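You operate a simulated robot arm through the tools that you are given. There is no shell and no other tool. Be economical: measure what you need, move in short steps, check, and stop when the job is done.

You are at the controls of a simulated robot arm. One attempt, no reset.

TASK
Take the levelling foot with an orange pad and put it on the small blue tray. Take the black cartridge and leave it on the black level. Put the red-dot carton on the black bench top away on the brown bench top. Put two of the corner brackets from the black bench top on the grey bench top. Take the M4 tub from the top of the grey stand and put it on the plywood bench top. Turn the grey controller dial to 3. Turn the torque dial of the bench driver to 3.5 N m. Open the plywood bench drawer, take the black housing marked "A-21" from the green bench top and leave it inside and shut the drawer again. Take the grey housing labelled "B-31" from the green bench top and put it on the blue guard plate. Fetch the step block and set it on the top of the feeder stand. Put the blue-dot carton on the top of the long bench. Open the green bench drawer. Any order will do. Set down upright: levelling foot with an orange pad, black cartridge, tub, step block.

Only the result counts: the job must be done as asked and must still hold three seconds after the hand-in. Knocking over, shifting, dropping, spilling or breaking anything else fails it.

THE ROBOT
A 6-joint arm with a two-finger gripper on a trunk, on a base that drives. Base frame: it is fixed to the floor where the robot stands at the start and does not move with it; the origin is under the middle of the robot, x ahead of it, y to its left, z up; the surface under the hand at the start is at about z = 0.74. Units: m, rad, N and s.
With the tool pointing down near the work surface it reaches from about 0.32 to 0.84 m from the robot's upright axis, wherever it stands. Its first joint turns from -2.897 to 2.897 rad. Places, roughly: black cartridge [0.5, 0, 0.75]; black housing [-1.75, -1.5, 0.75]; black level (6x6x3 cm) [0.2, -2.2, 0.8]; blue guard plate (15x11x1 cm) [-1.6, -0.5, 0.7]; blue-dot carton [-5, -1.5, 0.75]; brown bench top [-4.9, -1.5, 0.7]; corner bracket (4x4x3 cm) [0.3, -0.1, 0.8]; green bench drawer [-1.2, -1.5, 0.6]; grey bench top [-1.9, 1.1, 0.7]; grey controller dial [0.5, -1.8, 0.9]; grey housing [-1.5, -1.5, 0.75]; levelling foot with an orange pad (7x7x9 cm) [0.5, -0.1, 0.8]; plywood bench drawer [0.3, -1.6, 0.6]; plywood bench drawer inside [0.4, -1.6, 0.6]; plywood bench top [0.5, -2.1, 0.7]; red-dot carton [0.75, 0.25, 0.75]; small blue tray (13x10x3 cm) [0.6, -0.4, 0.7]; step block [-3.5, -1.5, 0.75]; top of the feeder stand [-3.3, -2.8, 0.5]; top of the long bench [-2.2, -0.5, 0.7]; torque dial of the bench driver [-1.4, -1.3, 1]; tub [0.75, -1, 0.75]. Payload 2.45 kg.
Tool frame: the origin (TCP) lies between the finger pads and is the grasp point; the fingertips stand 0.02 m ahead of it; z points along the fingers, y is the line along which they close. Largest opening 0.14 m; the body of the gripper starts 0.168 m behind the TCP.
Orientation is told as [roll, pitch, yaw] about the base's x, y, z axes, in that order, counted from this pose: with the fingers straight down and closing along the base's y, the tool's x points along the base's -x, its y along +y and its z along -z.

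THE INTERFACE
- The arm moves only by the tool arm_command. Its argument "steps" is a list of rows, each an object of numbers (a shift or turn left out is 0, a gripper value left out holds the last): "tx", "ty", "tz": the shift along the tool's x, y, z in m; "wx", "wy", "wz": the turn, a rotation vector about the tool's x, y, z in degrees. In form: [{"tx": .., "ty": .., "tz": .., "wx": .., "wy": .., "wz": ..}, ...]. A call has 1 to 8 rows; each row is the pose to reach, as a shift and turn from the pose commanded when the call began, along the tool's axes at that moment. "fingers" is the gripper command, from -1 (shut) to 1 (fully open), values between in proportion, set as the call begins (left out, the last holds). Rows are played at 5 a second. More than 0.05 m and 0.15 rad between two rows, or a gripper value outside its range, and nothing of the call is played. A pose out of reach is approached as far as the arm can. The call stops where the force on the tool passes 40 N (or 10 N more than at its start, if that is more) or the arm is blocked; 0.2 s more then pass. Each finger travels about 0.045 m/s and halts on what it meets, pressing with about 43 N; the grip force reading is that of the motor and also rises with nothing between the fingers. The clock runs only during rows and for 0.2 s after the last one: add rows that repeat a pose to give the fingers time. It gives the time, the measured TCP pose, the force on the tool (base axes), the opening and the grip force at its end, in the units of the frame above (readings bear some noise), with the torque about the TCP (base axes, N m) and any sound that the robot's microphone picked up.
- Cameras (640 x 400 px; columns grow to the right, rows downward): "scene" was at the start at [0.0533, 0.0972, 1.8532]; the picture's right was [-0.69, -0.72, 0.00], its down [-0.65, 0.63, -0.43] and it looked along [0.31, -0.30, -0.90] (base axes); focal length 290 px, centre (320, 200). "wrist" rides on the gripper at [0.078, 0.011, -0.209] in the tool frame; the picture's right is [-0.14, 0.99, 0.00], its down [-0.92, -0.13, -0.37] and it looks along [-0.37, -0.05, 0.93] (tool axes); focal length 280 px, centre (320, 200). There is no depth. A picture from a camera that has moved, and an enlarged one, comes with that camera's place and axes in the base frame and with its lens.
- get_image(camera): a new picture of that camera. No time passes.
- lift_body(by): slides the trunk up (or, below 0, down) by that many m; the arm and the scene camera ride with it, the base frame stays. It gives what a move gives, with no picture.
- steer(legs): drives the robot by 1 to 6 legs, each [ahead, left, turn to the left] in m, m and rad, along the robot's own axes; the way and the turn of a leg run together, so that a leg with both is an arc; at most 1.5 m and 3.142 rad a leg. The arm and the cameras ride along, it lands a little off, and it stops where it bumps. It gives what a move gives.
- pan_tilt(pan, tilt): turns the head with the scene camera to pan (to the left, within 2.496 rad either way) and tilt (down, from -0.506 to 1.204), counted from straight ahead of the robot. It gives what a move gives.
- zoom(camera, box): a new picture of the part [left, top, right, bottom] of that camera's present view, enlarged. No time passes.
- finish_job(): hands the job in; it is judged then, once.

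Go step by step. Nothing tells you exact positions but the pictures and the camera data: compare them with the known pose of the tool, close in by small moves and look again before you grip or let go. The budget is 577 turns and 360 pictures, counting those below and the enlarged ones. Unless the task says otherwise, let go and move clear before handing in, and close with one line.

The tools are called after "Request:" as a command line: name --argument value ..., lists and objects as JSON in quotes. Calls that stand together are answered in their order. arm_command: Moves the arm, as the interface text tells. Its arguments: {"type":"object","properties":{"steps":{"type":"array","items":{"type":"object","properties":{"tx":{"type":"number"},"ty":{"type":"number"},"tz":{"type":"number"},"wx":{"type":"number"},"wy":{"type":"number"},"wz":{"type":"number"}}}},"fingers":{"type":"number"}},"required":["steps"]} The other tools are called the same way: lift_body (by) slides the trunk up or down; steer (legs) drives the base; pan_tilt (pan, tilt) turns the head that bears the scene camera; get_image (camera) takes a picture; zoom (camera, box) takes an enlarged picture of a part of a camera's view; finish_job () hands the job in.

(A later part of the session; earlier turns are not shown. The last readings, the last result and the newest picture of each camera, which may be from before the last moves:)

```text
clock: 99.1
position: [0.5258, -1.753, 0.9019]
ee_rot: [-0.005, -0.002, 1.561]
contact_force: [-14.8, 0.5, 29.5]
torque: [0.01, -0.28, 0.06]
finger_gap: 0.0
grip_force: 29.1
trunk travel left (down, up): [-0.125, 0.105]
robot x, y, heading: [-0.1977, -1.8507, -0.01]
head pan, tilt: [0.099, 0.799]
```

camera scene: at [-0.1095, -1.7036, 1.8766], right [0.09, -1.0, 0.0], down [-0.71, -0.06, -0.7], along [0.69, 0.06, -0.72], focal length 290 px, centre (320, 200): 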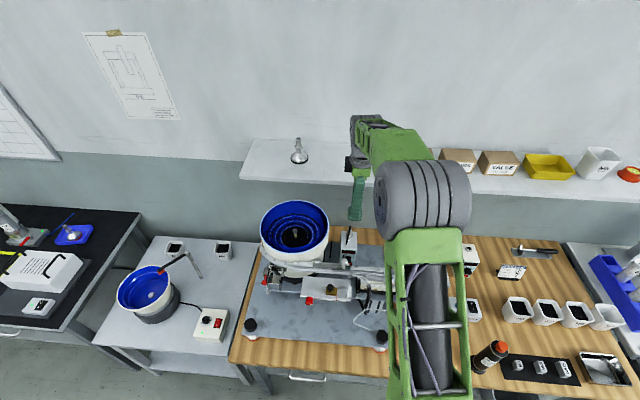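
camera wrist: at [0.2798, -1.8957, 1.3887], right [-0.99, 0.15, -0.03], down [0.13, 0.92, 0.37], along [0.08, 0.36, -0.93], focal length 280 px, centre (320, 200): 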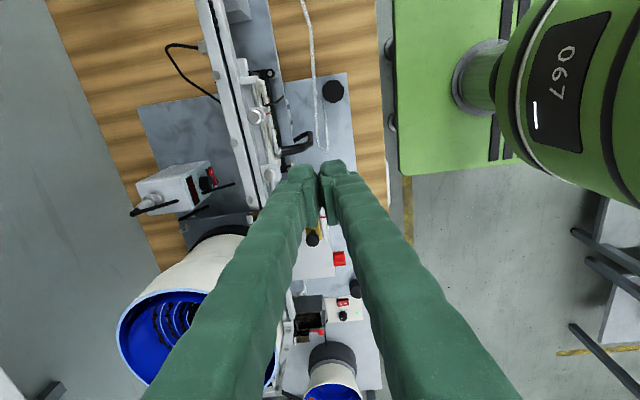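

Contact with ~30 N. Slide -y by 6 mm, then lift straight.

Request:
arm_command --steps '[{"tx": 0.002}, {"tx": 0.004}, {"tx": 0.006}, {"tx": 0.0068}]'

Request:
arm_command --steps '[{"tz": -0.02}, {"tz": -0.05}, {"tz": -0.09}, {"tz": -0.13}, {"tz": -0.17}, {"tz": -0.21}, {"tz": -0.25}, {"tz": -0.28}]'

Request:
arm_command --steps '[{"ty": 0.045, "tx": 0.01}, {"ty": 0.09, "tx": 0.02}, {"ty": 0.135, "tx": 0.035}, {"ty": 0.18, "tx": 0.05}, {"ty": 0.2285, "tx": 0.06}, {"ty": 0.2285, "tx": 0.06}]'

Request:
get_image --camera "wrist"

```text
clock: 100.0
position: [0.525, -1.7586, 0.9004]
ee_rot: [-0.005, 0.0, 1.561]
contact_force: [-11.0, 2.0, 20.3]
torque: [0.04, -0.14, 0.01]
finger_gap: 0.0001
grip_force: 29.8
trunk travel left (down, up): [-0.125, 0.105]
robot x, y, heading: [-0.2005, -1.8498, -0.01]
head pan, tilt: [0.099, 0.799]
stopped in row 4: the force on the tool passed its limit at 44 N (the readings are from after the stop); the commanded pose is now the measured one
```

```text
clock: 101.8
position: [0.5276, -1.7595, 1.1774]
ee_rot: [-0.004, 0.0, 1.56]
contact_force: [-1.0, 0.9, 0.2]
torque: [0.04, 0.02, -0.04]
finger_gap: 0.0
grip_force: 29.7
trunk travel left (down, up): [-0.125, 0.105]
robot x, y, heading: [-0.2038, -1.8504, -0.005]
head pan, tilt: [0.099, 0.799]
```

```text
clock: 103.2
position: [0.299, -1.8176, 1.1764]
ee_rot: [-0.002, -0.001, 1.56]
contact_force: [0.1, 0.2, -0.2]
torque: [0.03, -0.01, 0.04]
finger_gap: 0.0
grip_force: 29.5
trunk travel left (down, up): [-0.125, 0.105]
robot x, y, heading: [-0.2005, -1.8507, -0.014]
head pan, tilt: [0.099, 0.799]
```

```text
290 pictures are left
camera wrist: at [0.2872, -1.8941, 1.3857], right [-0.99, 0.15, 0.0], down [0.14, 0.92, 0.37], along [0.06, 0.37, -0.93], focal length 280 px, centre (320, 200)
```

wrist: 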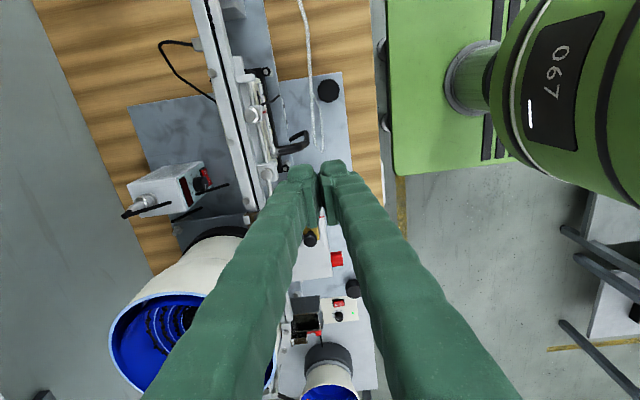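

Request:
zoom --camera "wrist" --box '[175, 155, 235, 205]'

```text
8.00 times, centred on (205, 180) of wrist
camera zoom: at [0.2872, -1.8941, 1.3857], right [-0.99, 0.15, 0.0], down [0.14, 0.92, 0.37], along [0.06, 0.37, -0.93], focal length 2243 px, centre (1240, 360)
```

zoom: 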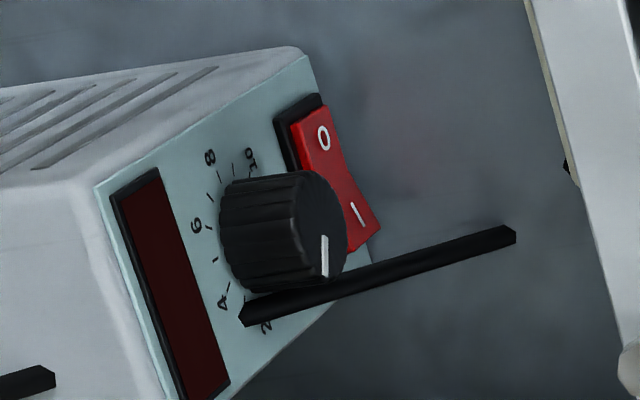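

Fitting the printed labels gives a reading near 2.9. I zoom tighter to pin it down.

Request:
zoom --camera "wrist" --box '[190, 170, 222, 198]'

```text
14.29 times, centred on (206, 184) of wrist
camera zoom: at [0.2872, -1.8941, 1.3857], right [-0.99, 0.15, 0.0], down [0.14, 0.92, 0.37], along [0.06, 0.37, -0.93], focal length 4006 px, centre (1949, 429)
```

zoom: 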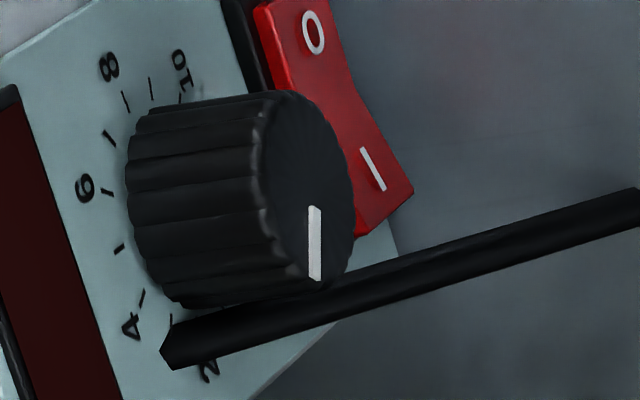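

The dial reads 3.0. Next is the M4 tub on the (lower) grey stand; two tubs are there, so I drive left and read their labels.

Request:
steer --legs '[[0, 0.8, 0]]'

Request:
pan_tilt --pan 0.0 --tilt 0.9

Request:
get_image --camera "scene"

Request:
get_image --camera "wrist"

```text
clock: 110.6
position: [0.3087, -1.0175, 1.1777]
ee_rot: [-0.004, -0.001, 1.563]
contact_force: [0.1, -0.7, -0.4]
torque: [0.02, -0.05, -0.01]
finger_gap: 0.0
grip_force: 29.6
trunk travel left (down, up): [-0.125, 0.105]
robot x, y, heading: [-0.1929, -1.0541, -0.011]
head pan, tilt: [0.099, 0.799]
```

```text
clock: 111.3
position: [0.307, -1.0185, 1.177]
ee_rot: [-0.003, -0.002, 1.562]
contact_force: [-0.7, -0.2, 0.2]
torque: [-0.02, 0.01, -0.02]
finger_gap: 0.0
grip_force: 29.6
trunk travel left (down, up): [-0.125, 0.105]
robot x, y, heading: [-0.1888, -1.0515, -0.012]
head pan, tilt: [0.0, 0.901]
```

```text
287 pictures are left
camera scene: at [-0.1058, -0.9134, 1.8687], right [-0.01, -1.0, 0.0], down [-0.78, 0.01, -0.62], along [0.62, -0.01, -0.78], focal length 290 px, centre (320, 200)
```

scene: 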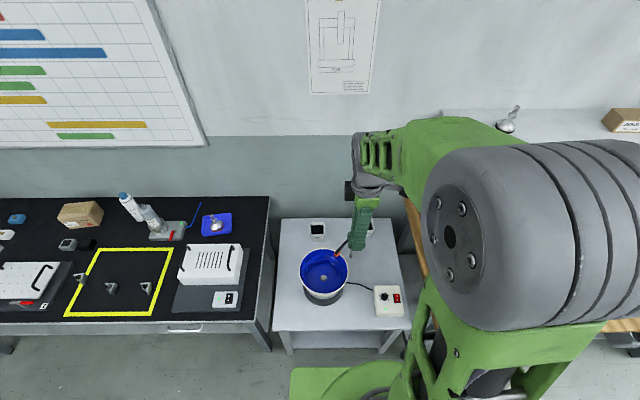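

```text
286 pictures are left
camera wrist: at [0.2954, -1.0958, 1.3861], right [-0.99, 0.15, 0.0], down [0.13, 0.92, 0.37], along [0.06, 0.37, -0.93], focal length 280 px, centre (320, 200)
```

wrist: 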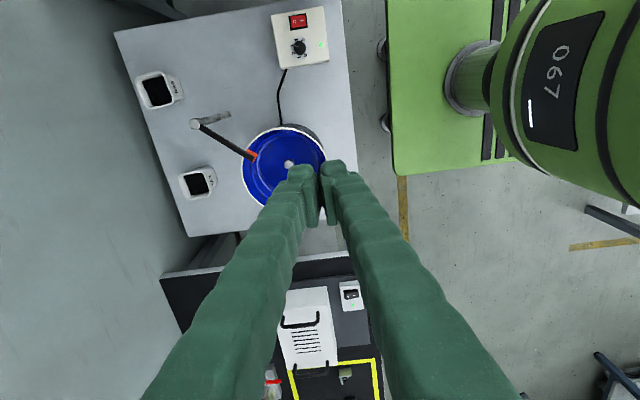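

Request:
zoom --camera "wrist" --box '[120, 60, 220, 130]'

Request:
zoom --camera "wrist" --box '[160, 150, 240, 220]'

Request:
zoom --camera "scene" --box '[270, 190, 430, 320]'

```text
5.71 times, centred on (170, 95) of wrist
camera zoom: at [0.2954, -1.0958, 1.3861], right [-0.99, 0.15, 0.0], down [0.13, 0.92, 0.37], along [0.06, 0.37, -0.93], focal length 1602 px, centre (1177, 800)
```

zoom: 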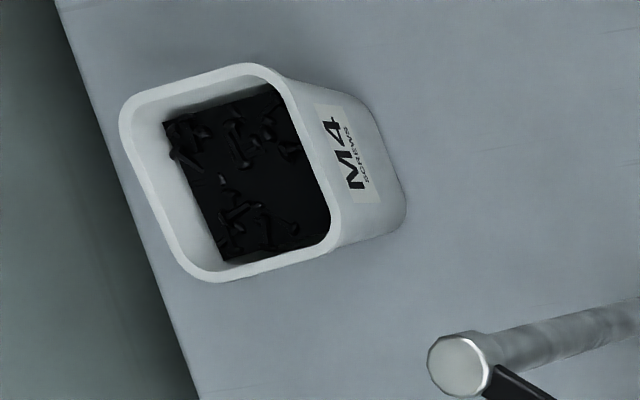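

```text
5.71 times, centred on (200, 185) of wrist
camera zoom: at [0.2954, -1.0958, 1.3861], right [-0.99, 0.15, 0.0], down [0.13, 0.92, 0.37], along [0.06, 0.37, -0.93], focal length 1602 px, centre (1006, 286)
```

zoom: 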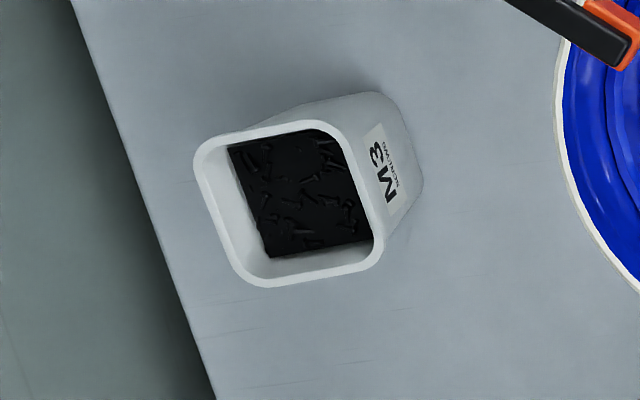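

```text
3.08 times, centred on (350, 255) of scene
camera zoom: at [-0.1058, -0.9134, 1.8687], right [-0.01, -1.0, 0.0], down [-0.78, 0.01, -0.62], along [0.62, -0.01, -0.78], focal length 894 px, centre (228, 31)
```

zoom: 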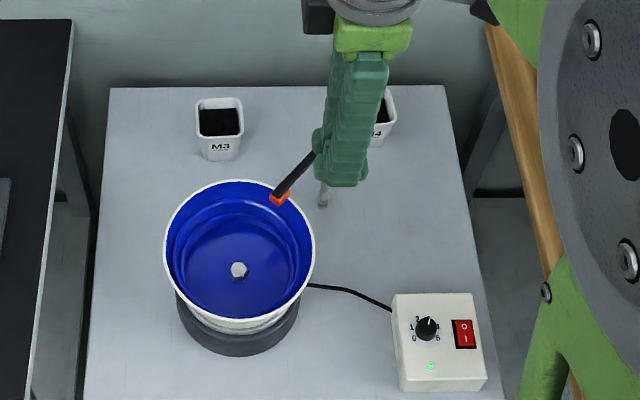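

M4 is the tub on the plywood side: rim centre ≈[0.686, -1.147], rim z≈0.68. I yaw the hand back, drive 0.1 closer and hover above it.

Request:
arm_command --steps '[{"wz": 8}, {"wz": 16}, {"wz": 24}, {"wz": 32}, {"wz": 40}, {"wz": 48}, {"wz": 56}, {"wz": 64}]'

Request:
arm_command --steps '[{"wz": 8}, {"wz": 16}, {"wz": 24}, {"wz": 25.5}, {"wz": 25.5}, {"wz": 25.5}, {"wz": 25.5}]' --fingers 1

Request:
steer --legs '[[0.1, 0, 0]]'

```text
clock: 113.1
position: [0.3073, -1.018, 1.1769]
ee_rot: [0.0, -0.004, 0.441]
contact_force: [-0.4, 0.5, -0.2]
torque: [0.02, 0.02, -0.03]
finger_gap: 0.0
grip_force: 29.3
trunk travel left (down, up): [-0.125, 0.105]
robot x, y, heading: [-0.1935, -1.0554, -0.004]
head pan, tilt: [0.0, 0.901]
```

```text
clock: 114.7
position: [0.3075, -1.0186, 1.1773]
ee_rot: [0.002, -0.003, -0.002]
contact_force: [-0.3, -0.3, 0.2]
torque: [-0.02, 0.0, 0.02]
finger_gap: 0.1399
grip_force: 0.1
trunk travel left (down, up): [-0.125, 0.105]
robot x, y, heading: [-0.19, -1.0502, -0.015]
head pan, tilt: [0.0, 0.901]
```

```text
clock: 115.8
position: [0.4083, -1.0193, 1.1763]
ee_rot: [0.002, -0.001, 0.0]
contact_force: [0.4, 0.0, -0.1]
torque: [0.01, 0.1, -0.03]
finger_gap: 0.1401
grip_force: 0.0
trunk travel left (down, up): [-0.125, 0.105]
robot x, y, heading: [-0.0953, -1.057, -0.013]
head pan, tilt: [0.0, 0.901]
```

Request:
arm_command --steps '[{"tx": -0.04, "ty": -0.02}, {"tx": -0.08, "ty": -0.04}, {"tx": -0.12, "ty": -0.06}, {"tx": -0.16, "ty": -0.08}, {"tx": -0.2, "ty": -0.1}, {"tx": -0.24, "ty": -0.12}, {"tx": -0.275, "ty": -0.128}, {"tx": -0.275, "ty": -0.128, "tz": 0.04}]'

Request:
arm_command --steps '[{"tz": 0.05}, {"tz": 0.1}, {"tz": 0.15}, {"tz": 0.2}, {"tz": 0.24}, {"tz": 0.24}]'

Request:
get_image --camera "wrist"

Request:
get_image --camera "scene"

```text
clock: 117.6
position: [0.683, -1.1483, 1.1368]
ee_rot: [0.001, -0.004, 0.0]
contact_force: [0.6, 0.5, 0.5]
torque: [0.02, 0.03, 0.01]
finger_gap: 0.1404
grip_force: 0.0
trunk travel left (down, up): [-0.125, 0.105]
robot x, y, heading: [-0.0915, -1.0571, -0.008]
head pan, tilt: [0.0, 0.901]
```

```text
clock: 119.0
position: [0.6825, -1.1461, 0.8973]
ee_rot: [0.002, -0.003, 0.0]
contact_force: [0.4, -0.8, -0.2]
torque: [0.01, 0.0, -0.01]
finger_gap: 0.14
grip_force: 0.2
trunk travel left (down, up): [-0.125, 0.105]
robot x, y, heading: [-0.0923, -1.0514, -0.011]
head pan, tilt: [0.0, 0.901]
```

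```text
282 pictures are left
camera wrist: at [0.6036, -1.1348, 1.1054], right [0.14, 0.99, 0.0], down [0.92, -0.13, 0.37], along [0.37, -0.05, -0.93], focal length 280 px, centre (320, 200)
```

wrist: 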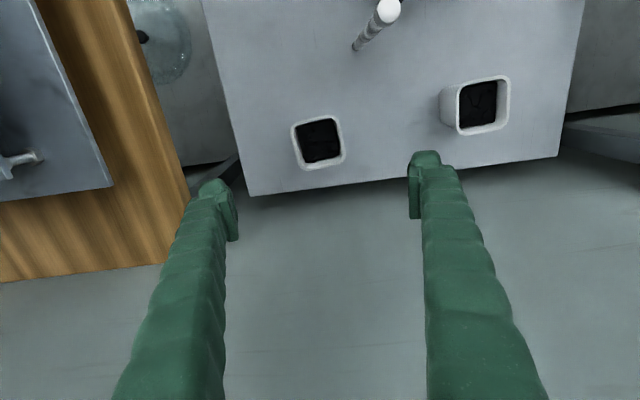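

```text
281 pictures are left
camera scene: at [-0.0072, -0.9144, 1.8688], right [-0.01, -1.0, 0.0], down [-0.78, 0.01, -0.62], along [0.62, -0.01, -0.78], focal length 290 px, centre (320, 200)
```

scene: 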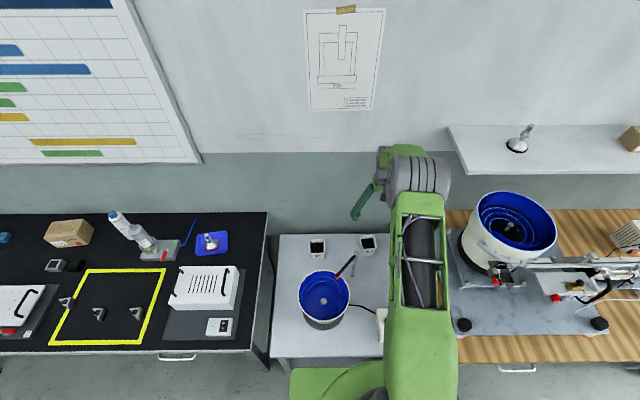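

M4 is centred between the fingers at [0.679, -1.147]. Lowering to grip just below the rim.

Request:
arm_command --steps '[{"tz": 0.05}, {"tz": 0.1}, {"tz": 0.15}, {"tz": 0.19}, {"tz": 0.215}, {"tz": 0.23}, {"tz": 0.23}]' --fingers 0.7

Request:
get_image --camera "wrist"

```text
clock: 120.6
position: [0.6826, -1.1473, 0.6674]
ee_rot: [0.002, -0.003, -0.002]
contact_force: [-0.1, 1.1, 0.1]
torque: [0.02, 0.01, -0.01]
finger_gap: 0.1192
grip_force: 0.0
trunk travel left (down, up): [-0.125, 0.105]
robot x, y, heading: [-0.0919, -1.0533, -0.01]
head pan, tilt: [0.0, 0.901]
```

```text
280 pictures are left
camera wrist: at [0.6042, -1.1348, 0.876], right [0.14, 0.99, 0.0], down [0.92, -0.13, 0.37], along [0.37, -0.05, -0.93], focal length 280 px, centre (320, 200)
```

wrist: 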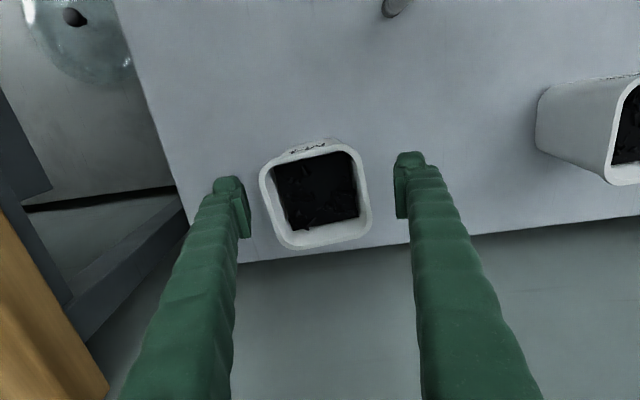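

Good. Raise a few millimetres so the pads meet the rim, then close.

Request:
arm_command --steps '[{"tz": -0.006}, {"tz": -0.006}, {"tz": -0.006}, {"tz": -0.006}, {"tz": -0.006}, {"tz": -0.006}]' --fingers -1

Request:
arm_command --steps '[{"tz": -0.01}, {"tz": -0.02}, {"tz": -0.03}, {"tz": -0.03}]'

Request:
get_image --camera "wrist"

```text
clock: 122.0
position: [0.6824, -1.146, 0.6751]
ee_rot: [0.001, -0.002, 0.0]
contact_force: [-0.1, 0.4, 2.0]
torque: [0.01, -0.02, 0.17]
finger_gap: 0.0704
grip_force: 43.1
trunk travel left (down, up): [-0.125, 0.105]
robot x, y, heading: [-0.0911, -1.0552, -0.011]
head pan, tilt: [0.0, 0.901]
```

```text
clock: 123.0
position: [0.6822, -1.1468, 0.7026]
ee_rot: [0.001, -0.003, 0.002]
contact_force: [0.6, 0.4, -6.4]
torque: [-0.03, 0.0, 0.03]
finger_gap: 0.0683
grip_force: 43.0
trunk travel left (down, up): [-0.125, 0.105]
robot x, y, heading: [-0.0933, -1.0514, -0.008]
head pan, tilt: [0.0, 0.901]
```

```text
279 pictures are left
camera wrist: at [0.6037, -1.1359, 0.912], right [0.14, 0.99, 0.0], down [0.92, -0.13, 0.37], along [0.37, -0.05, -0.93], focal length 280 px, centre (320, 200)
```

wrist: 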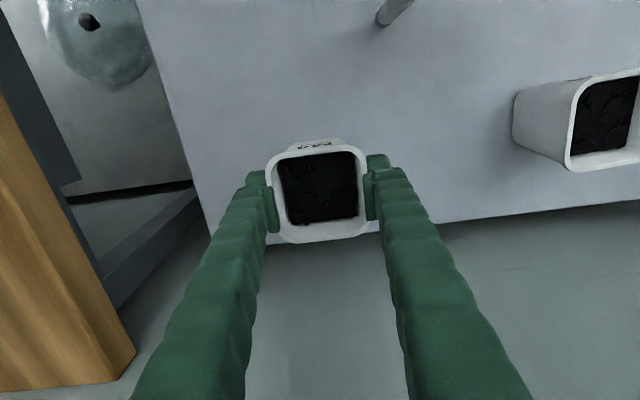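

Tub is off the stand. I raise it slowly, watching the gap for slip.

Request:
arm_command --steps '[{"tz": -0.03}, {"tz": -0.06}, {"tz": -0.1}, {"tz": -0.14}, {"tz": -0.18}, {"tz": -0.22}, {"tz": -0.26}, {"tz": -0.28}]'

Request:
get_image --camera "wrist"

```text
clock: 124.8
position: [0.6807, -1.1482, 0.9856]
ee_rot: [0.0, -0.005, -0.001]
contact_force: [0.6, 0.3, -6.0]
torque: [-0.01, -0.01, -0.02]
finger_gap: 0.068
grip_force: 42.9
trunk travel left (down, up): [-0.125, 0.105]
robot x, y, heading: [-0.0922, -1.0509, -0.017]
head pan, tilt: [0.0, 0.901]
```

```text
278 pictures are left
camera wrist: at [0.6031, -1.136, 1.1936], right [0.14, 0.99, 0.0], down [0.92, -0.13, 0.37], along [0.37, -0.05, -0.93], focal length 280 px, centre (320, 200)
```

wrist: 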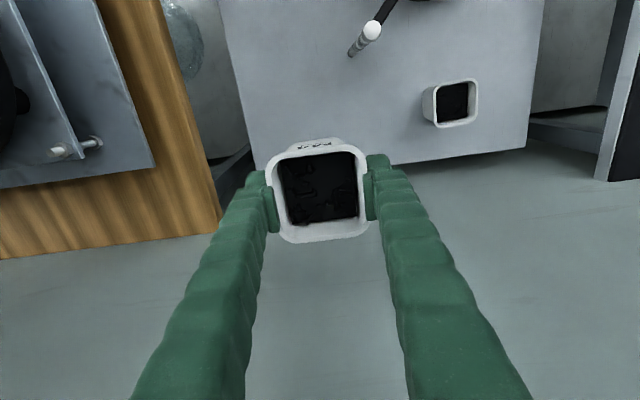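

Grip stable. I back away 0.55 m, then strafe right to the free plywood spot near [0.235, -2.10].

Request:
steer --legs '[[-0.55, 0, 0], [0, -0.95, 0]]'

Request:
get_image --camera "wrist"

Request:
get_image --camera "scene"

```text
clock: 127.8
position: [0.166, -1.1392, 0.9823]
ee_rot: [0.003, 0.001, 0.004]
contact_force: [-0.5, -0.1, -6.4]
torque: [-0.02, 0.03, 0.03]
finger_gap: 0.0684
grip_force: 43.4
trunk travel left (down, up): [-0.125, 0.105]
robot x, y, heading: [-0.6092, -1.0463, -0.004]
head pan, tilt: [0.0, 0.901]
stopped in leg 1: the robot was blocked; the commanded pose is now the measured one
```

```text
277 pictures are left
camera wrist: at [0.0879, -1.1287, 1.1919], right [0.13, 0.99, 0.0], down [0.92, -0.13, 0.37], along [0.36, -0.05, -0.93], focal length 280 px, centre (320, 200)
```

wrist: 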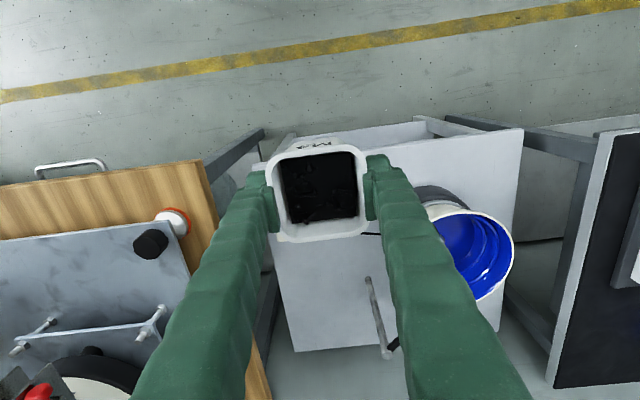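

```text
276 pictures are left
camera scene: at [-0.5212, -0.909, 1.8685], right [-0.01, -1.0, 0.0], down [-0.78, 0.01, -0.62], along [0.62, 0.0, -0.78], focal length 290 px, centre (320, 200)
```

scene: 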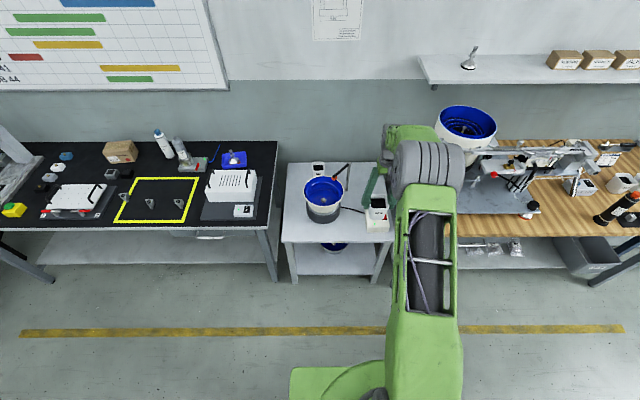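

The robot bumped something behind at x≈-0.61; I ease forward a bit and then strafe right.

Request:
arm_command --steps '[{"tx": 0.03}, {"tx": 0.06}, {"tx": 0.06}]'

Request:
steer --legs '[[0.05, 0, 0], [0, -0.95, 0]]'

Request:
get_image --camera "wrist"

Request:
get_image --camera "scene"

```text
clock: 128.6
position: [0.1061, -1.1399, 0.9834]
ee_rot: [0.001, -0.001, 0.003]
contact_force: [0.1, 0.3, -7.0]
torque: [0.0, -0.02, -0.03]
finger_gap: 0.068
grip_force: 42.8
trunk travel left (down, up): [-0.125, 0.105]
robot x, y, heading: [-0.6098, -1.0469, -0.004]
head pan, tilt: [0.0, 0.901]
```

```text
clock: 137.8
position: [0.1513, -2.0839, 0.9853]
ee_rot: [0.002, -0.002, 0.009]
contact_force: [0.4, -0.3, -6.3]
torque: [0.02, -0.04, 0.02]
finger_gap: 0.0676
grip_force: 43.0
trunk travel left (down, up): [-0.125, 0.105]
robot x, y, heading: [-0.5664, -1.9945, 0.003]
head pan, tilt: [0.0, 0.901]
```

```text
275 pictures are left
camera wrist: at [0.0726, -2.0729, 1.194], right [0.13, 0.99, 0.0], down [0.92, -0.12, 0.37], along [0.37, -0.05, -0.93], focal length 280 px, centre (320, 200)
```

wrist: 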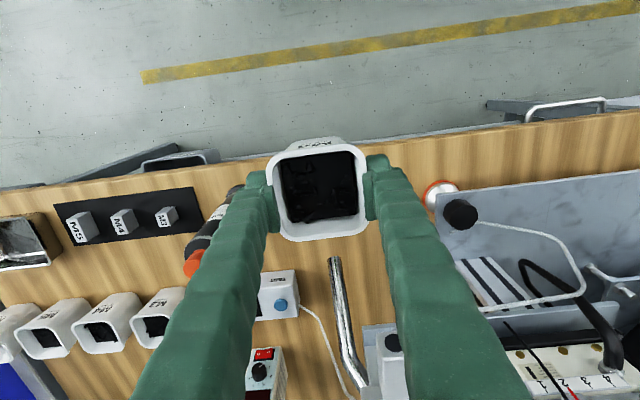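

```text
274 pictures are left
camera scene: at [-0.4788, -1.856, 1.8687], right [0.0, -1.0, 0.0], down [-0.78, 0.0, -0.62], along [0.62, 0.0, -0.78], focal length 290 px, centre (320, 200)
```

scene: 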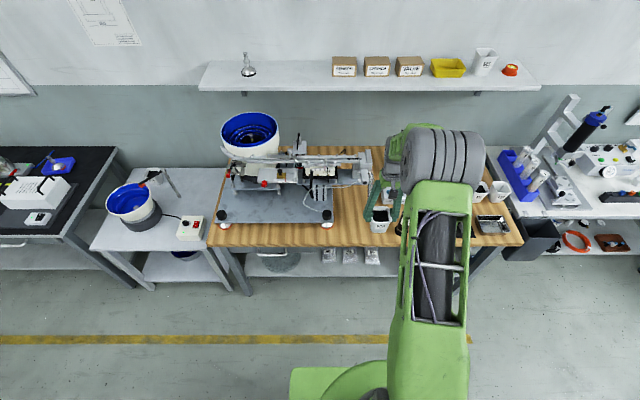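

Free area confirmed between cartridge and feeder foot. I place the tub at about [0.235, -2.083].

Request:
arm_command --steps '[{"tx": -0.042}, {"tx": -0.084}, {"tx": -0.084, "tz": 0.04}, {"tx": -0.084, "tz": 0.08}, {"tx": -0.084, "tz": 0.12}, {"tx": -0.084, "tz": 0.145}, {"tx": -0.084, "tz": 0.155}]'

Request:
get_image --camera "wrist"

Request:
zoom --camera "scene" --box '[330, 160, 450, 260]'

```text
clock: 139.4
position: [0.2359, -2.0846, 0.8306]
ee_rot: [0.003, 0.0, 0.009]
contact_force: [0.5, 0.3, -6.5]
torque: [0.04, 0.0, 0.02]
finger_gap: 0.0676
grip_force: 43.0
trunk travel left (down, up): [-0.125, 0.105]
robot x, y, heading: [-0.5676, -1.9939, 0.002]
head pan, tilt: [0.0, 0.901]
```

```text
273 pictures are left
camera wrist: at [0.1567, -2.0724, 1.0391], right [0.13, 0.99, 0.0], down [0.92, -0.12, 0.37], along [0.37, -0.05, -0.93], focal length 280 px, centre (320, 200)
```

wrist: 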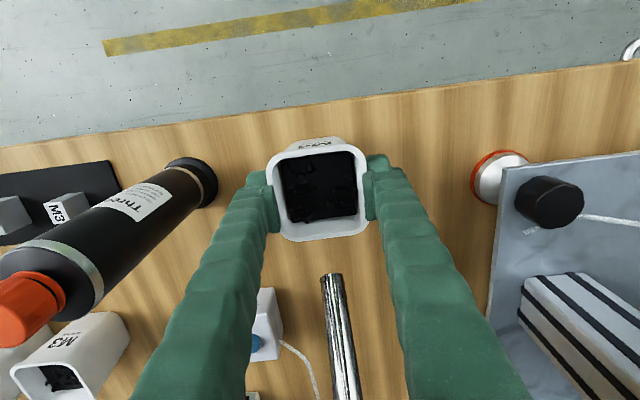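

```text
4.00 times, centred on (390, 210) of scene
camera zoom: at [-0.4786, -1.8559, 1.8687], right [0.0, -1.0, 0.0], down [-0.78, 0.0, -0.62], along [0.62, 0.0, -0.78], focal length 1162 px, centre (40, 160)
```

zoom: 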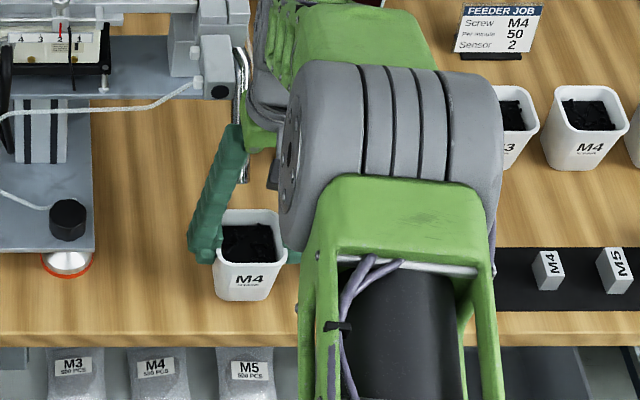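

Position is good. Descending gently to contact.

Request:
arm_command --steps '[{"tz": 0.005}, {"tz": 0.01}, {"tz": 0.014}, {"tz": 0.018}, {"tz": 0.021}, {"tz": 0.024}]'

```text
clock: 140.6
position: [0.2386, -2.0833, 0.8177]
ee_rot: [0.001, -0.01, 0.009]
contact_force: [-6.5, 0.5, 19.9]
torque: [0.21, -0.2, 0.02]
finger_gap: 0.0679
grip_force: 42.7
trunk travel left (down, up): [-0.125, 0.105]
robot x, y, heading: [-0.5652, -1.9936, -0.0]
head pan, tilt: [0.0, 0.901]
stopped in row 5: the force on the tool passed its limit at 44 N (the readings are from after the stop); the commanded pose is now the measured one
```

Touchdown at 0.818. Ease and release, then rise.

Request:
arm_command --steps '[{"tz": -0.002}, {"tz": -0.002}]'

Request:
arm_command --steps '[{}, {}, {}]' --fingers 0.4

Request:
arm_command --steps '[{"tz": -0.04}, {"tz": -0.08}, {"tz": -0.12}, {"tz": -0.16}, {"tz": -0.2}, {"tz": -0.24}]'

Request:
get_image --camera "wrist"

```text
clock: 141.2
position: [0.2387, -2.0837, 0.8174]
ee_rot: [-0.002, -0.007, 0.008]
contact_force: [1.5, -0.6, 13.7]
torque: [0.02, -0.46, 0.02]
finger_gap: 0.0676
grip_force: 43.4
trunk travel left (down, up): [-0.125, 0.105]
robot x, y, heading: [-0.5648, -1.9942, 0.002]
head pan, tilt: [0.0, 0.901]
```

```text
clock: 142.0
position: [0.2379, -2.0844, 0.8171]
ee_rot: [0.002, -0.005, 0.007]
contact_force: [0.3, 0.3, 0.6]
torque: [0.01, 0.02, -0.01]
finger_gap: 0.098
grip_force: 0.1
trunk travel left (down, up): [-0.125, 0.105]
robot x, y, heading: [-0.5638, -1.9969, 0.003]
head pan, tilt: [0.0, 0.901]
```

```text
clock: 143.4
position: [0.2366, -2.0836, 1.0589]
ee_rot: [0.0, -0.005, 0.009]
contact_force: [-0.4, -0.3, -0.9]
torque: [0.0, -0.03, 0.01]
finger_gap: 0.0982
grip_force: 0.1
trunk travel left (down, up): [-0.125, 0.105]
robot x, y, heading: [-0.5665, -1.9945, -0.003]
head pan, tilt: [0.0, 0.901]
```

```text
271 pictures are left
camera wrist: at [0.1568, -2.0728, 1.2671], right [0.13, 0.99, 0.0], down [0.92, -0.12, 0.37], along [0.37, -0.05, -0.93], focal length 280 px, centre (320, 200)
```

wrist: 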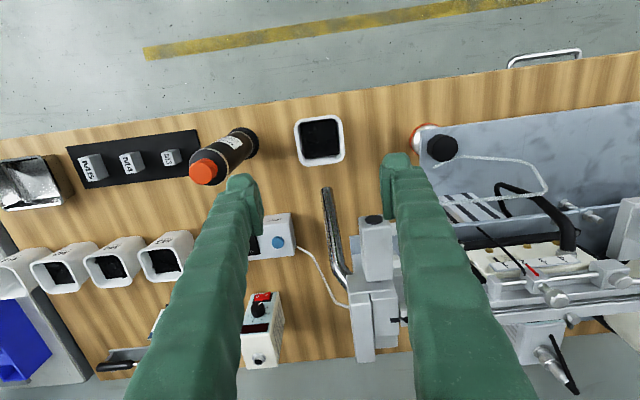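

Tub stands on the plywood. Next: the plywood drawer. I retract the hand and drive in front of it at y≈-1.6.

Request:
arm_command --steps '[{"tx": 0.045}, {"tx": 0.09}, {"tx": 0.135}, {"tx": 0.16}]'

Request:
steer --legs '[[0, 0.4, 0]]'

Request:
pan_tilt --pan 0.3 --tilt 1.0

Request:
get_image --camera "scene"

Request:
get_image --camera "wrist"

```text
clock: 144.4
position: [0.0759, -2.0846, 1.0559]
ee_rot: [0.002, -0.008, 0.01]
contact_force: [0.8, 0.5, 0.0]
torque: [0.03, -0.04, 0.0]
finger_gap: 0.098
grip_force: 0.1
trunk travel left (down, up): [-0.125, 0.105]
robot x, y, heading: [-0.5637, -1.9957, -0.001]
head pan, tilt: [0.0, 0.901]
```

```text
clock: 148.4
position: [0.0766, -1.6854, 1.0558]
ee_rot: [0.002, -0.005, 0.011]
contact_force: [0.3, -0.2, -0.2]
torque: [-0.03, 0.03, 0.02]
finger_gap: 0.0978
grip_force: 0.0
trunk travel left (down, up): [-0.125, 0.105]
robot x, y, heading: [-0.5652, -1.5995, 0.001]
head pan, tilt: [0.0, 0.901]
```

```text
clock: 149.2
position: [0.0768, -1.6855, 1.0556]
ee_rot: [-0.001, -0.005, 0.013]
contact_force: [0.1, 0.6, -0.3]
torque: [-0.02, 0.01, 0.0]
finger_gap: 0.0978
grip_force: 0.1
trunk travel left (down, up): [-0.125, 0.105]
robot x, y, heading: [-0.5638, -1.5957, -0.002]
head pan, tilt: [0.3, 1.0]
```

```text
270 pictures are left
camera scene: at [-0.4892, -1.4386, 1.8615], right [0.3, -0.95, 0.0], down [-0.8, -0.25, -0.54], along [0.52, 0.16, -0.84], focal length 290 px, centre (320, 200)
```

scene: 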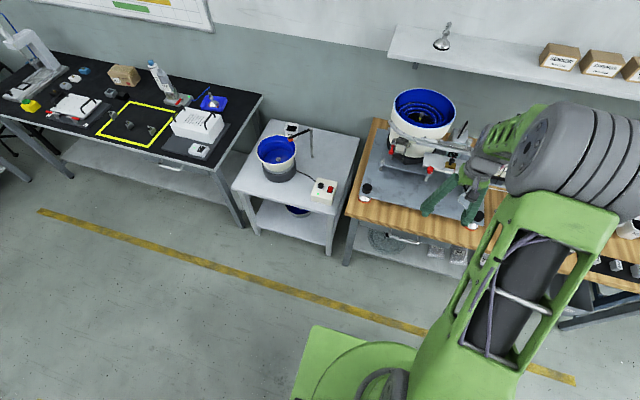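

```text
269 pictures are left
camera wrist: at [-0.0029, -1.6751, 1.2639], right [0.13, 0.99, 0.0], down [0.92, -0.12, 0.37], along [0.37, -0.05, -0.93], focal length 280 px, centre (320, 200)
```

wrist: 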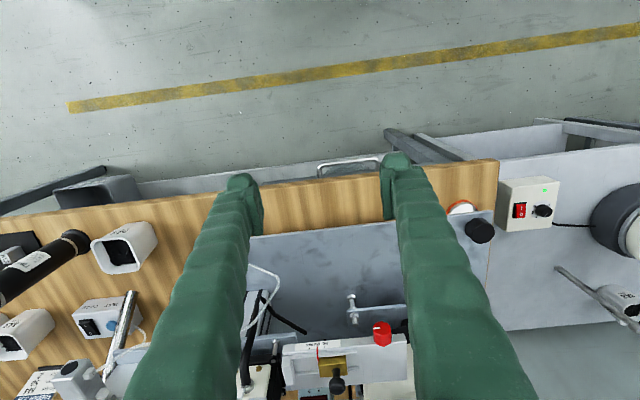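

Request:
zoom --camera "scene" --box '[340, 180, 480, 290]'

Request:
zoom --camera "wrist" --box '[280, 120, 440, 240]'

```text
3.64 times, centred on (410, 235) of scene
camera zoom: at [-0.4892, -1.4386, 1.8615], right [0.3, -0.95, 0.0], down [-0.8, -0.25, -0.54], along [0.52, 0.16, -0.84], focal length 1056 px, centre (-7, 73)
```

zoom: 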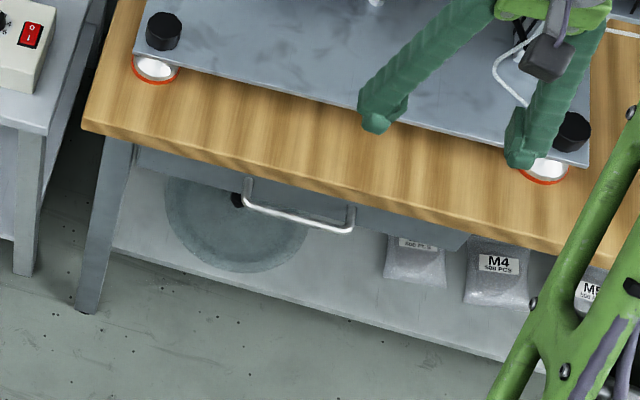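

```text
3.33 times, centred on (360, 180) of wrist
camera zoom: at [-0.0029, -1.6751, 1.2639], right [0.13, 0.99, 0.0], down [0.92, -0.12, 0.37], along [0.37, -0.05, -0.93], focal length 935 px, centre (187, 267)
```

zoom: 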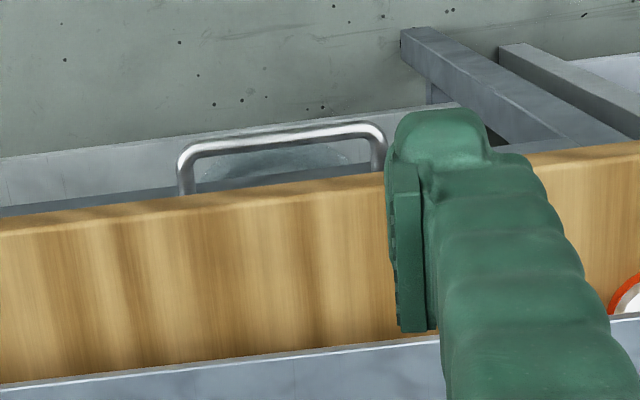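

The handle bar is at about x 0.150, z 0.687, spanning y -1.70 to -1.57, just ahead of the bench edge. I'll grip it with a horizontal hand (fingers above and below): lower the trunk, yaw 90°, then pitch forward.

Request:
lift_body --by -0.12

Request:
arm_command --steps '[{"wz": -8}, {"wz": -16}, {"wz": -24}, {"wz": -32}, {"wz": -40}, {"wz": -48}, {"wz": -56}, {"wz": -64}]' --fingers -0.2

Request:
arm_command --steps '[{"wz": -8}, {"wz": -16}, {"wz": -24}, {"wz": -26.7}, {"wz": -26.7}]'

Request:
arm_command --steps '[{"wx": 8}, {"wx": 16}, {"wx": 24}, {"wx": 32}, {"wx": 40}, {"wx": 40}]'

```text
clock: 150.7
position: [0.0768, -1.6863, 0.935]
ee_rot: [0.001, -0.006, 0.012]
contact_force: [0.3, 0.5, 0.1]
torque: [0.01, 0.02, 0.01]
finger_gap: 0.0979
grip_force: 0.0
trunk travel left (down, up): [-0.005, 0.225]
robot x, y, heading: [-0.5655, -1.6013, 0.007]
head pan, tilt: [0.3, 1.0]
```

```text
clock: 152.5
position: [0.0765, -1.6864, 0.9357]
ee_rot: [-0.005, -0.003, 1.131]
contact_force: [0.2, -0.7, -0.1]
torque: [-0.04, 0.02, -0.02]
finger_gap: 0.0561
grip_force: 0.1
trunk travel left (down, up): [-0.005, 0.225]
robot x, y, heading: [-0.5611, -1.6012, 0.002]
head pan, tilt: [0.3, 1.0]
```

```text
clock: 153.7
position: [0.0771, -1.6855, 0.9349]
ee_rot: [-0.007, -0.001, 1.596]
contact_force: [-0.3, 0.3, -0.6]
torque: [-0.01, -0.01, 0.0]
finger_gap: 0.056
grip_force: 0.0
trunk travel left (down, up): [-0.005, 0.225]
robot x, y, heading: [-0.5618, -1.5974, -0.001]
head pan, tilt: [0.3, 1.0]
```

```text
clock: 155.1
position: [0.0915, -1.7036, 0.971]
ee_rot: [-0.519, 0.049, 1.561]
contact_force: [-0.4, -0.4, -0.1]
torque: [0.01, 0.02, 0.03]
finger_gap: 0.0558
grip_force: 0.1
out of reach, approached as far as the arm can: row 3, 4, 5, 6
trunk travel left (down, up): [-0.005, 0.225]
robot x, y, heading: [-0.5648, -1.5969, 0.002]
head pan, tilt: [0.3, 1.0]
```

Reach ran out, probably because the arm is folded too tightly. I raise the trunk instead and check what is behind me so I can step back.

Request:
arm_command --steps '[{"wx": -8}, {"wx": -16}, {"wx": -24}, {"wx": -29}, {"wx": -29}]'

Request:
pan_tilt --pan 2.4 --tilt 0.9

Request:
get_image --camera "scene"

Request:
pan_tilt --pan -2.4 --tilt 0.9

Request:
get_image --camera "scene"

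```text
clock: 156.3
position: [0.0915, -1.7032, 0.9709]
ee_rot: [-0.011, 0.051, 1.56]
contact_force: [0.3, 0.2, 0.3]
torque: [-0.02, 0.0, 0.04]
finger_gap: 0.0559
grip_force: 0.1
out of reach, approached as far as the arm can: row 1, 2
trunk travel left (down, up): [-0.005, 0.225]
robot x, y, heading: [-0.5629, -1.6005, -0.001]
head pan, tilt: [0.3, 1.0]
```

```text
clock: 158.3
position: [0.0921, -1.704, 0.9716]
ee_rot: [-0.013, 0.051, 1.56]
contact_force: [0.3, -0.4, 0.0]
torque: [0.01, 0.02, -0.02]
finger_gap: 0.0559
grip_force: 0.1
trunk travel left (down, up): [-0.005, 0.225]
robot x, y, heading: [-0.565, -1.5982, 0.008]
head pan, tilt: [2.4, 0.901]
```

```text
266 pictures are left
camera scene: at [-0.6115, -1.4084, 1.7487], right [0.67, 0.74, 0.0], down [0.58, -0.53, -0.62], along [-0.46, 0.42, -0.78], focal length 290 px, centre (320, 200)
```

scene: 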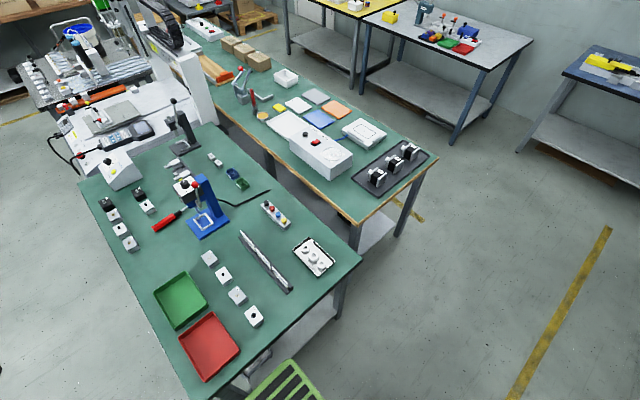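

```text
clock: 162.1
position: [0.0908, -1.7031, 0.9709]
ee_rot: [-0.014, 0.051, 1.561]
contact_force: [0.5, -0.4, 0.2]
torque: [-0.02, -0.01, 0.02]
finger_gap: 0.0559
grip_force: 0.0
trunk travel left (down, up): [-0.005, 0.225]
robot x, y, heading: [-0.5614, -1.5992, 0.001]
head pan, tilt: [-2.4, 0.901]
```

```text
265 pictures are left
camera scene: at [-0.6113, -1.5104, 1.7487], right [-0.68, 0.74, 0.0], down [0.58, 0.53, -0.62], along [-0.46, -0.42, -0.78], focal length 290 px, centre (320, 200)
```

scene: 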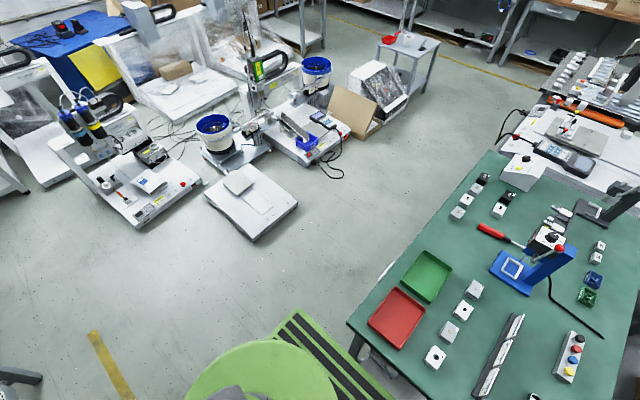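

The green bench's front edge is at x≈-0.886, right behind me. I raise the trunk and retry the pitch farther out.

Request:
lift_body --by 0.22

Request:
arm_command --steps '[{"tz": 0.045, "tx": -0.01}, {"tz": 0.09, "tx": -0.03}, {"tz": 0.13, "tx": -0.05}, {"tz": 0.17, "tx": -0.06}, {"tz": 0.21, "tx": -0.065}, {"tz": 0.25, "tx": -0.07}]'

Request:
arm_command --steps '[{"wx": 8}, {"wx": 16}, {"wx": 24}, {"wx": 32}, {"wx": 40}, {"wx": 48}, {"wx": 56}, {"wx": 64}]'

```text
clock: 164.4
position: [0.0907, -1.7023, 1.1908]
ee_rot: [-0.012, 0.051, 1.561]
contact_force: [0.2, 0.1, -0.3]
torque: [0.03, 0.0, -0.03]
finger_gap: 0.0561
grip_force: 0.0
trunk travel left (down, up): [-0.225, 0.005]
robot x, y, heading: [-0.5669, -1.5964, 0.003]
head pan, tilt: [-2.4, 0.901]
```

```text
clock: 165.8
position: [0.097, -1.6452, 0.9364]
ee_rot: [-0.01, 0.051, 1.56]
contact_force: [0.0, 0.0, -1.3]
torque: [0.06, -0.01, -0.01]
finger_gap: 0.056
grip_force: 0.0
trunk travel left (down, up): [-0.225, 0.005]
robot x, y, heading: [-0.5675, -1.597, 0.004]
head pan, tilt: [-2.4, 0.901]
```

```text
clock: 167.6
position: [0.0968, -1.6458, 0.9379]
ee_rot: [-1.132, 0.052, 1.56]
contact_force: [-0.1, -0.3, -0.3]
torque: [-0.02, 0.03, -0.01]
finger_gap: 0.056
grip_force: 0.2
out of reach, approached as far as the arm can: row 2
trunk travel left (down, up): [-0.225, 0.005]
robot x, y, heading: [-0.5602, -1.5975, 0.002]
head pan, tilt: [-2.4, 0.901]
```

Pitching works with the trunk up. Finish to horizontal and look.

Request:
arm_command --steps '[{"wx": 8}, {"wx": 16}, {"wx": 24}, {"wx": 25}, {"wx": 25}]'

Request:
get_image --camera "wrist"

Request:
pan_tilt --pan 0.3 --tilt 1.1

Request:
get_image --camera "scene"

```text
clock: 168.8
position: [0.0958, -1.6467, 0.9382]
ee_rot: [-1.567, 0.051, 1.561]
contact_force: [-0.8, -0.1, 0.6]
torque: [0.0, -0.04, 0.02]
finger_gap: 0.0561
grip_force: 0.1
trunk travel left (down, up): [-0.225, 0.005]
robot x, y, heading: [-0.5635, -1.5996, -0.003]
head pan, tilt: [-2.4, 0.901]
```

```text
264 pictures are left
camera wrist: at [-0.1142, -1.7215, 0.932], right [0.0, 0.09, -1.0], down [-0.36, 0.93, 0.08], along [0.93, 0.36, 0.03], focal length 280 px, centre (320, 200)
```

wrist: 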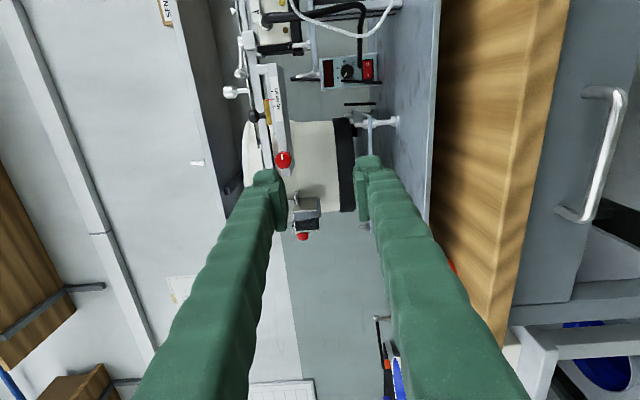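

```text
clock: 171.2
position: [0.0963, -1.6447, 0.9366]
ee_rot: [-1.565, 0.05, 1.56]
contact_force: [-0.4, -0.2, -0.4]
torque: [-0.01, -0.03, 0.05]
finger_gap: 0.056
grip_force: 0.0
trunk travel left (down, up): [-0.225, 0.005]
robot x, y, heading: [-0.5673, -1.6003, -0.0]
head pan, tilt: [0.3, 1.1]
```

```text
263 pictures are left
camera scene: at [-0.4955, -1.4406, 1.9549], right [0.3, -0.95, 0.0], down [-0.85, -0.26, -0.45], along [0.43, 0.14, -0.89], focal length 290 px, centre (320, 200)
```

scene: 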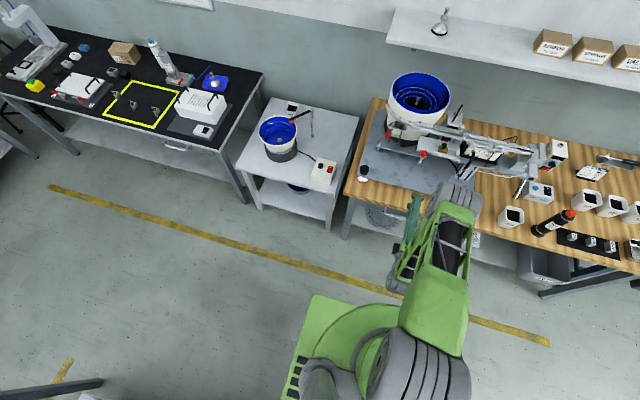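

Great: this frontal view shows both the handle (right) and the dial; I check both.

Request:
zoom --camera "wrist" --box '[310, 40, 400, 110]'

Request:
zoom --camera "wrist" --box '[500, 50, 640, 250]'

```text
5.71 times, centred on (355, 75) of wrist
camera zoom: at [-0.1142, -1.7214, 0.9321], right [0.0, 0.09, -1.0], down [-0.36, 0.93, 0.08], along [0.93, 0.36, 0.03], focal length 1602 px, centre (120, 914)
```

zoom: 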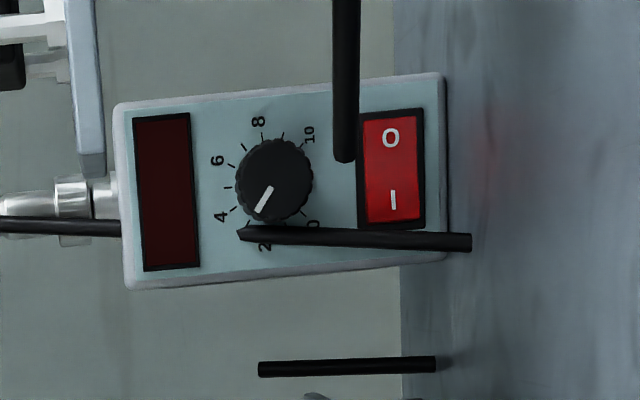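

```text
2.00 times, centred on (570, 150) of wrist
camera zoom: at [-0.1142, -1.7214, 0.9321], right [0.0, 0.09, -1.0], down [-0.36, 0.93, 0.08], along [0.93, 0.36, 0.03], focal length 561 px, centre (-180, 300)
```

zoom: 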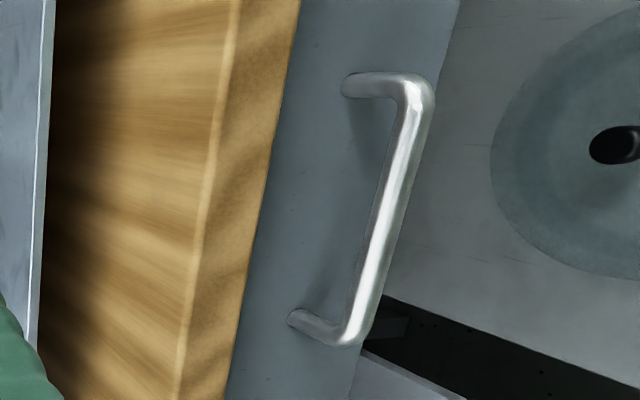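

Request:
zoom --camera "wrist" --box '[336, 56, 372, 86]'

```text
13.33 times, centred on (354, 71) of wrist
camera zoom: at [-0.1142, -1.7214, 0.9321], right [0.0, 0.09, -1.0], down [-0.36, 0.93, 0.08], along [0.93, 0.36, 0.03], focal length 3738 px, centre (-133, 1920)
```

zoom: 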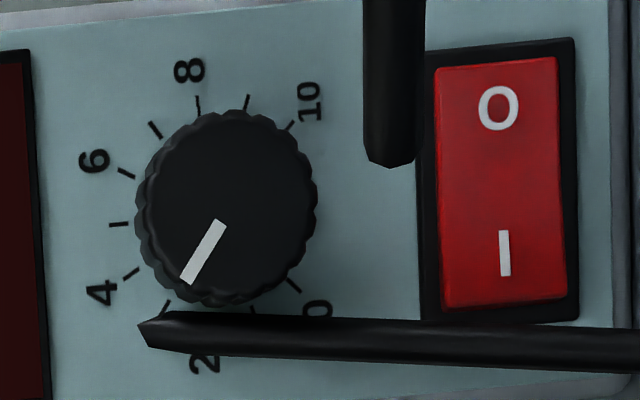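

The dial truly reads 3. The handle bar is at about x 0.154, y -1.636, z 0.665. I back off slightly and lower the horizontal hand to bar height.

Request:
arm_command --steps '[{"tz": -0.02, "ty": 0.03}, {"tz": -0.02, "ty": 0.075}, {"tz": -0.02, "ty": 0.12}, {"tz": -0.02, "ty": 0.165}, {"tz": -0.02, "ty": 0.21, "tx": -0.005}, {"tz": -0.02, "ty": 0.25, "tx": -0.009}, {"tz": -0.02, "ty": 0.27, "tx": -0.009}]'

Request:
get_image --camera "wrist"

```text
clock: 172.8
position: [0.0846, -1.6547, 0.8038]
ee_rot: [-1.562, 0.051, 1.56]
contact_force: [-0.1, -0.5, -0.3]
torque: [-0.02, 0.01, 0.0]
finger_gap: 0.056
grip_force: 0.0
out of reach, approached as far as the arm can: row 1, 4, 5, 6, 7
trunk travel left (down, up): [-0.225, 0.005]
robot x, y, heading: [-0.5646, -1.5992, 0.004]
head pan, tilt: [0.3, 1.1]
```

```text
259 pictures are left
camera wrist: at [-0.1238, -1.7298, 0.7993], right [-0.01, 0.09, -1.0], down [-0.36, 0.93, 0.08], along [0.93, 0.36, 0.02], focal length 280 px, centre (320, 200)
```

wrist: 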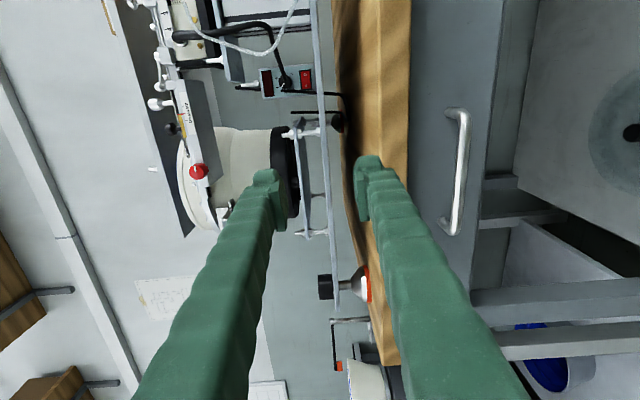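

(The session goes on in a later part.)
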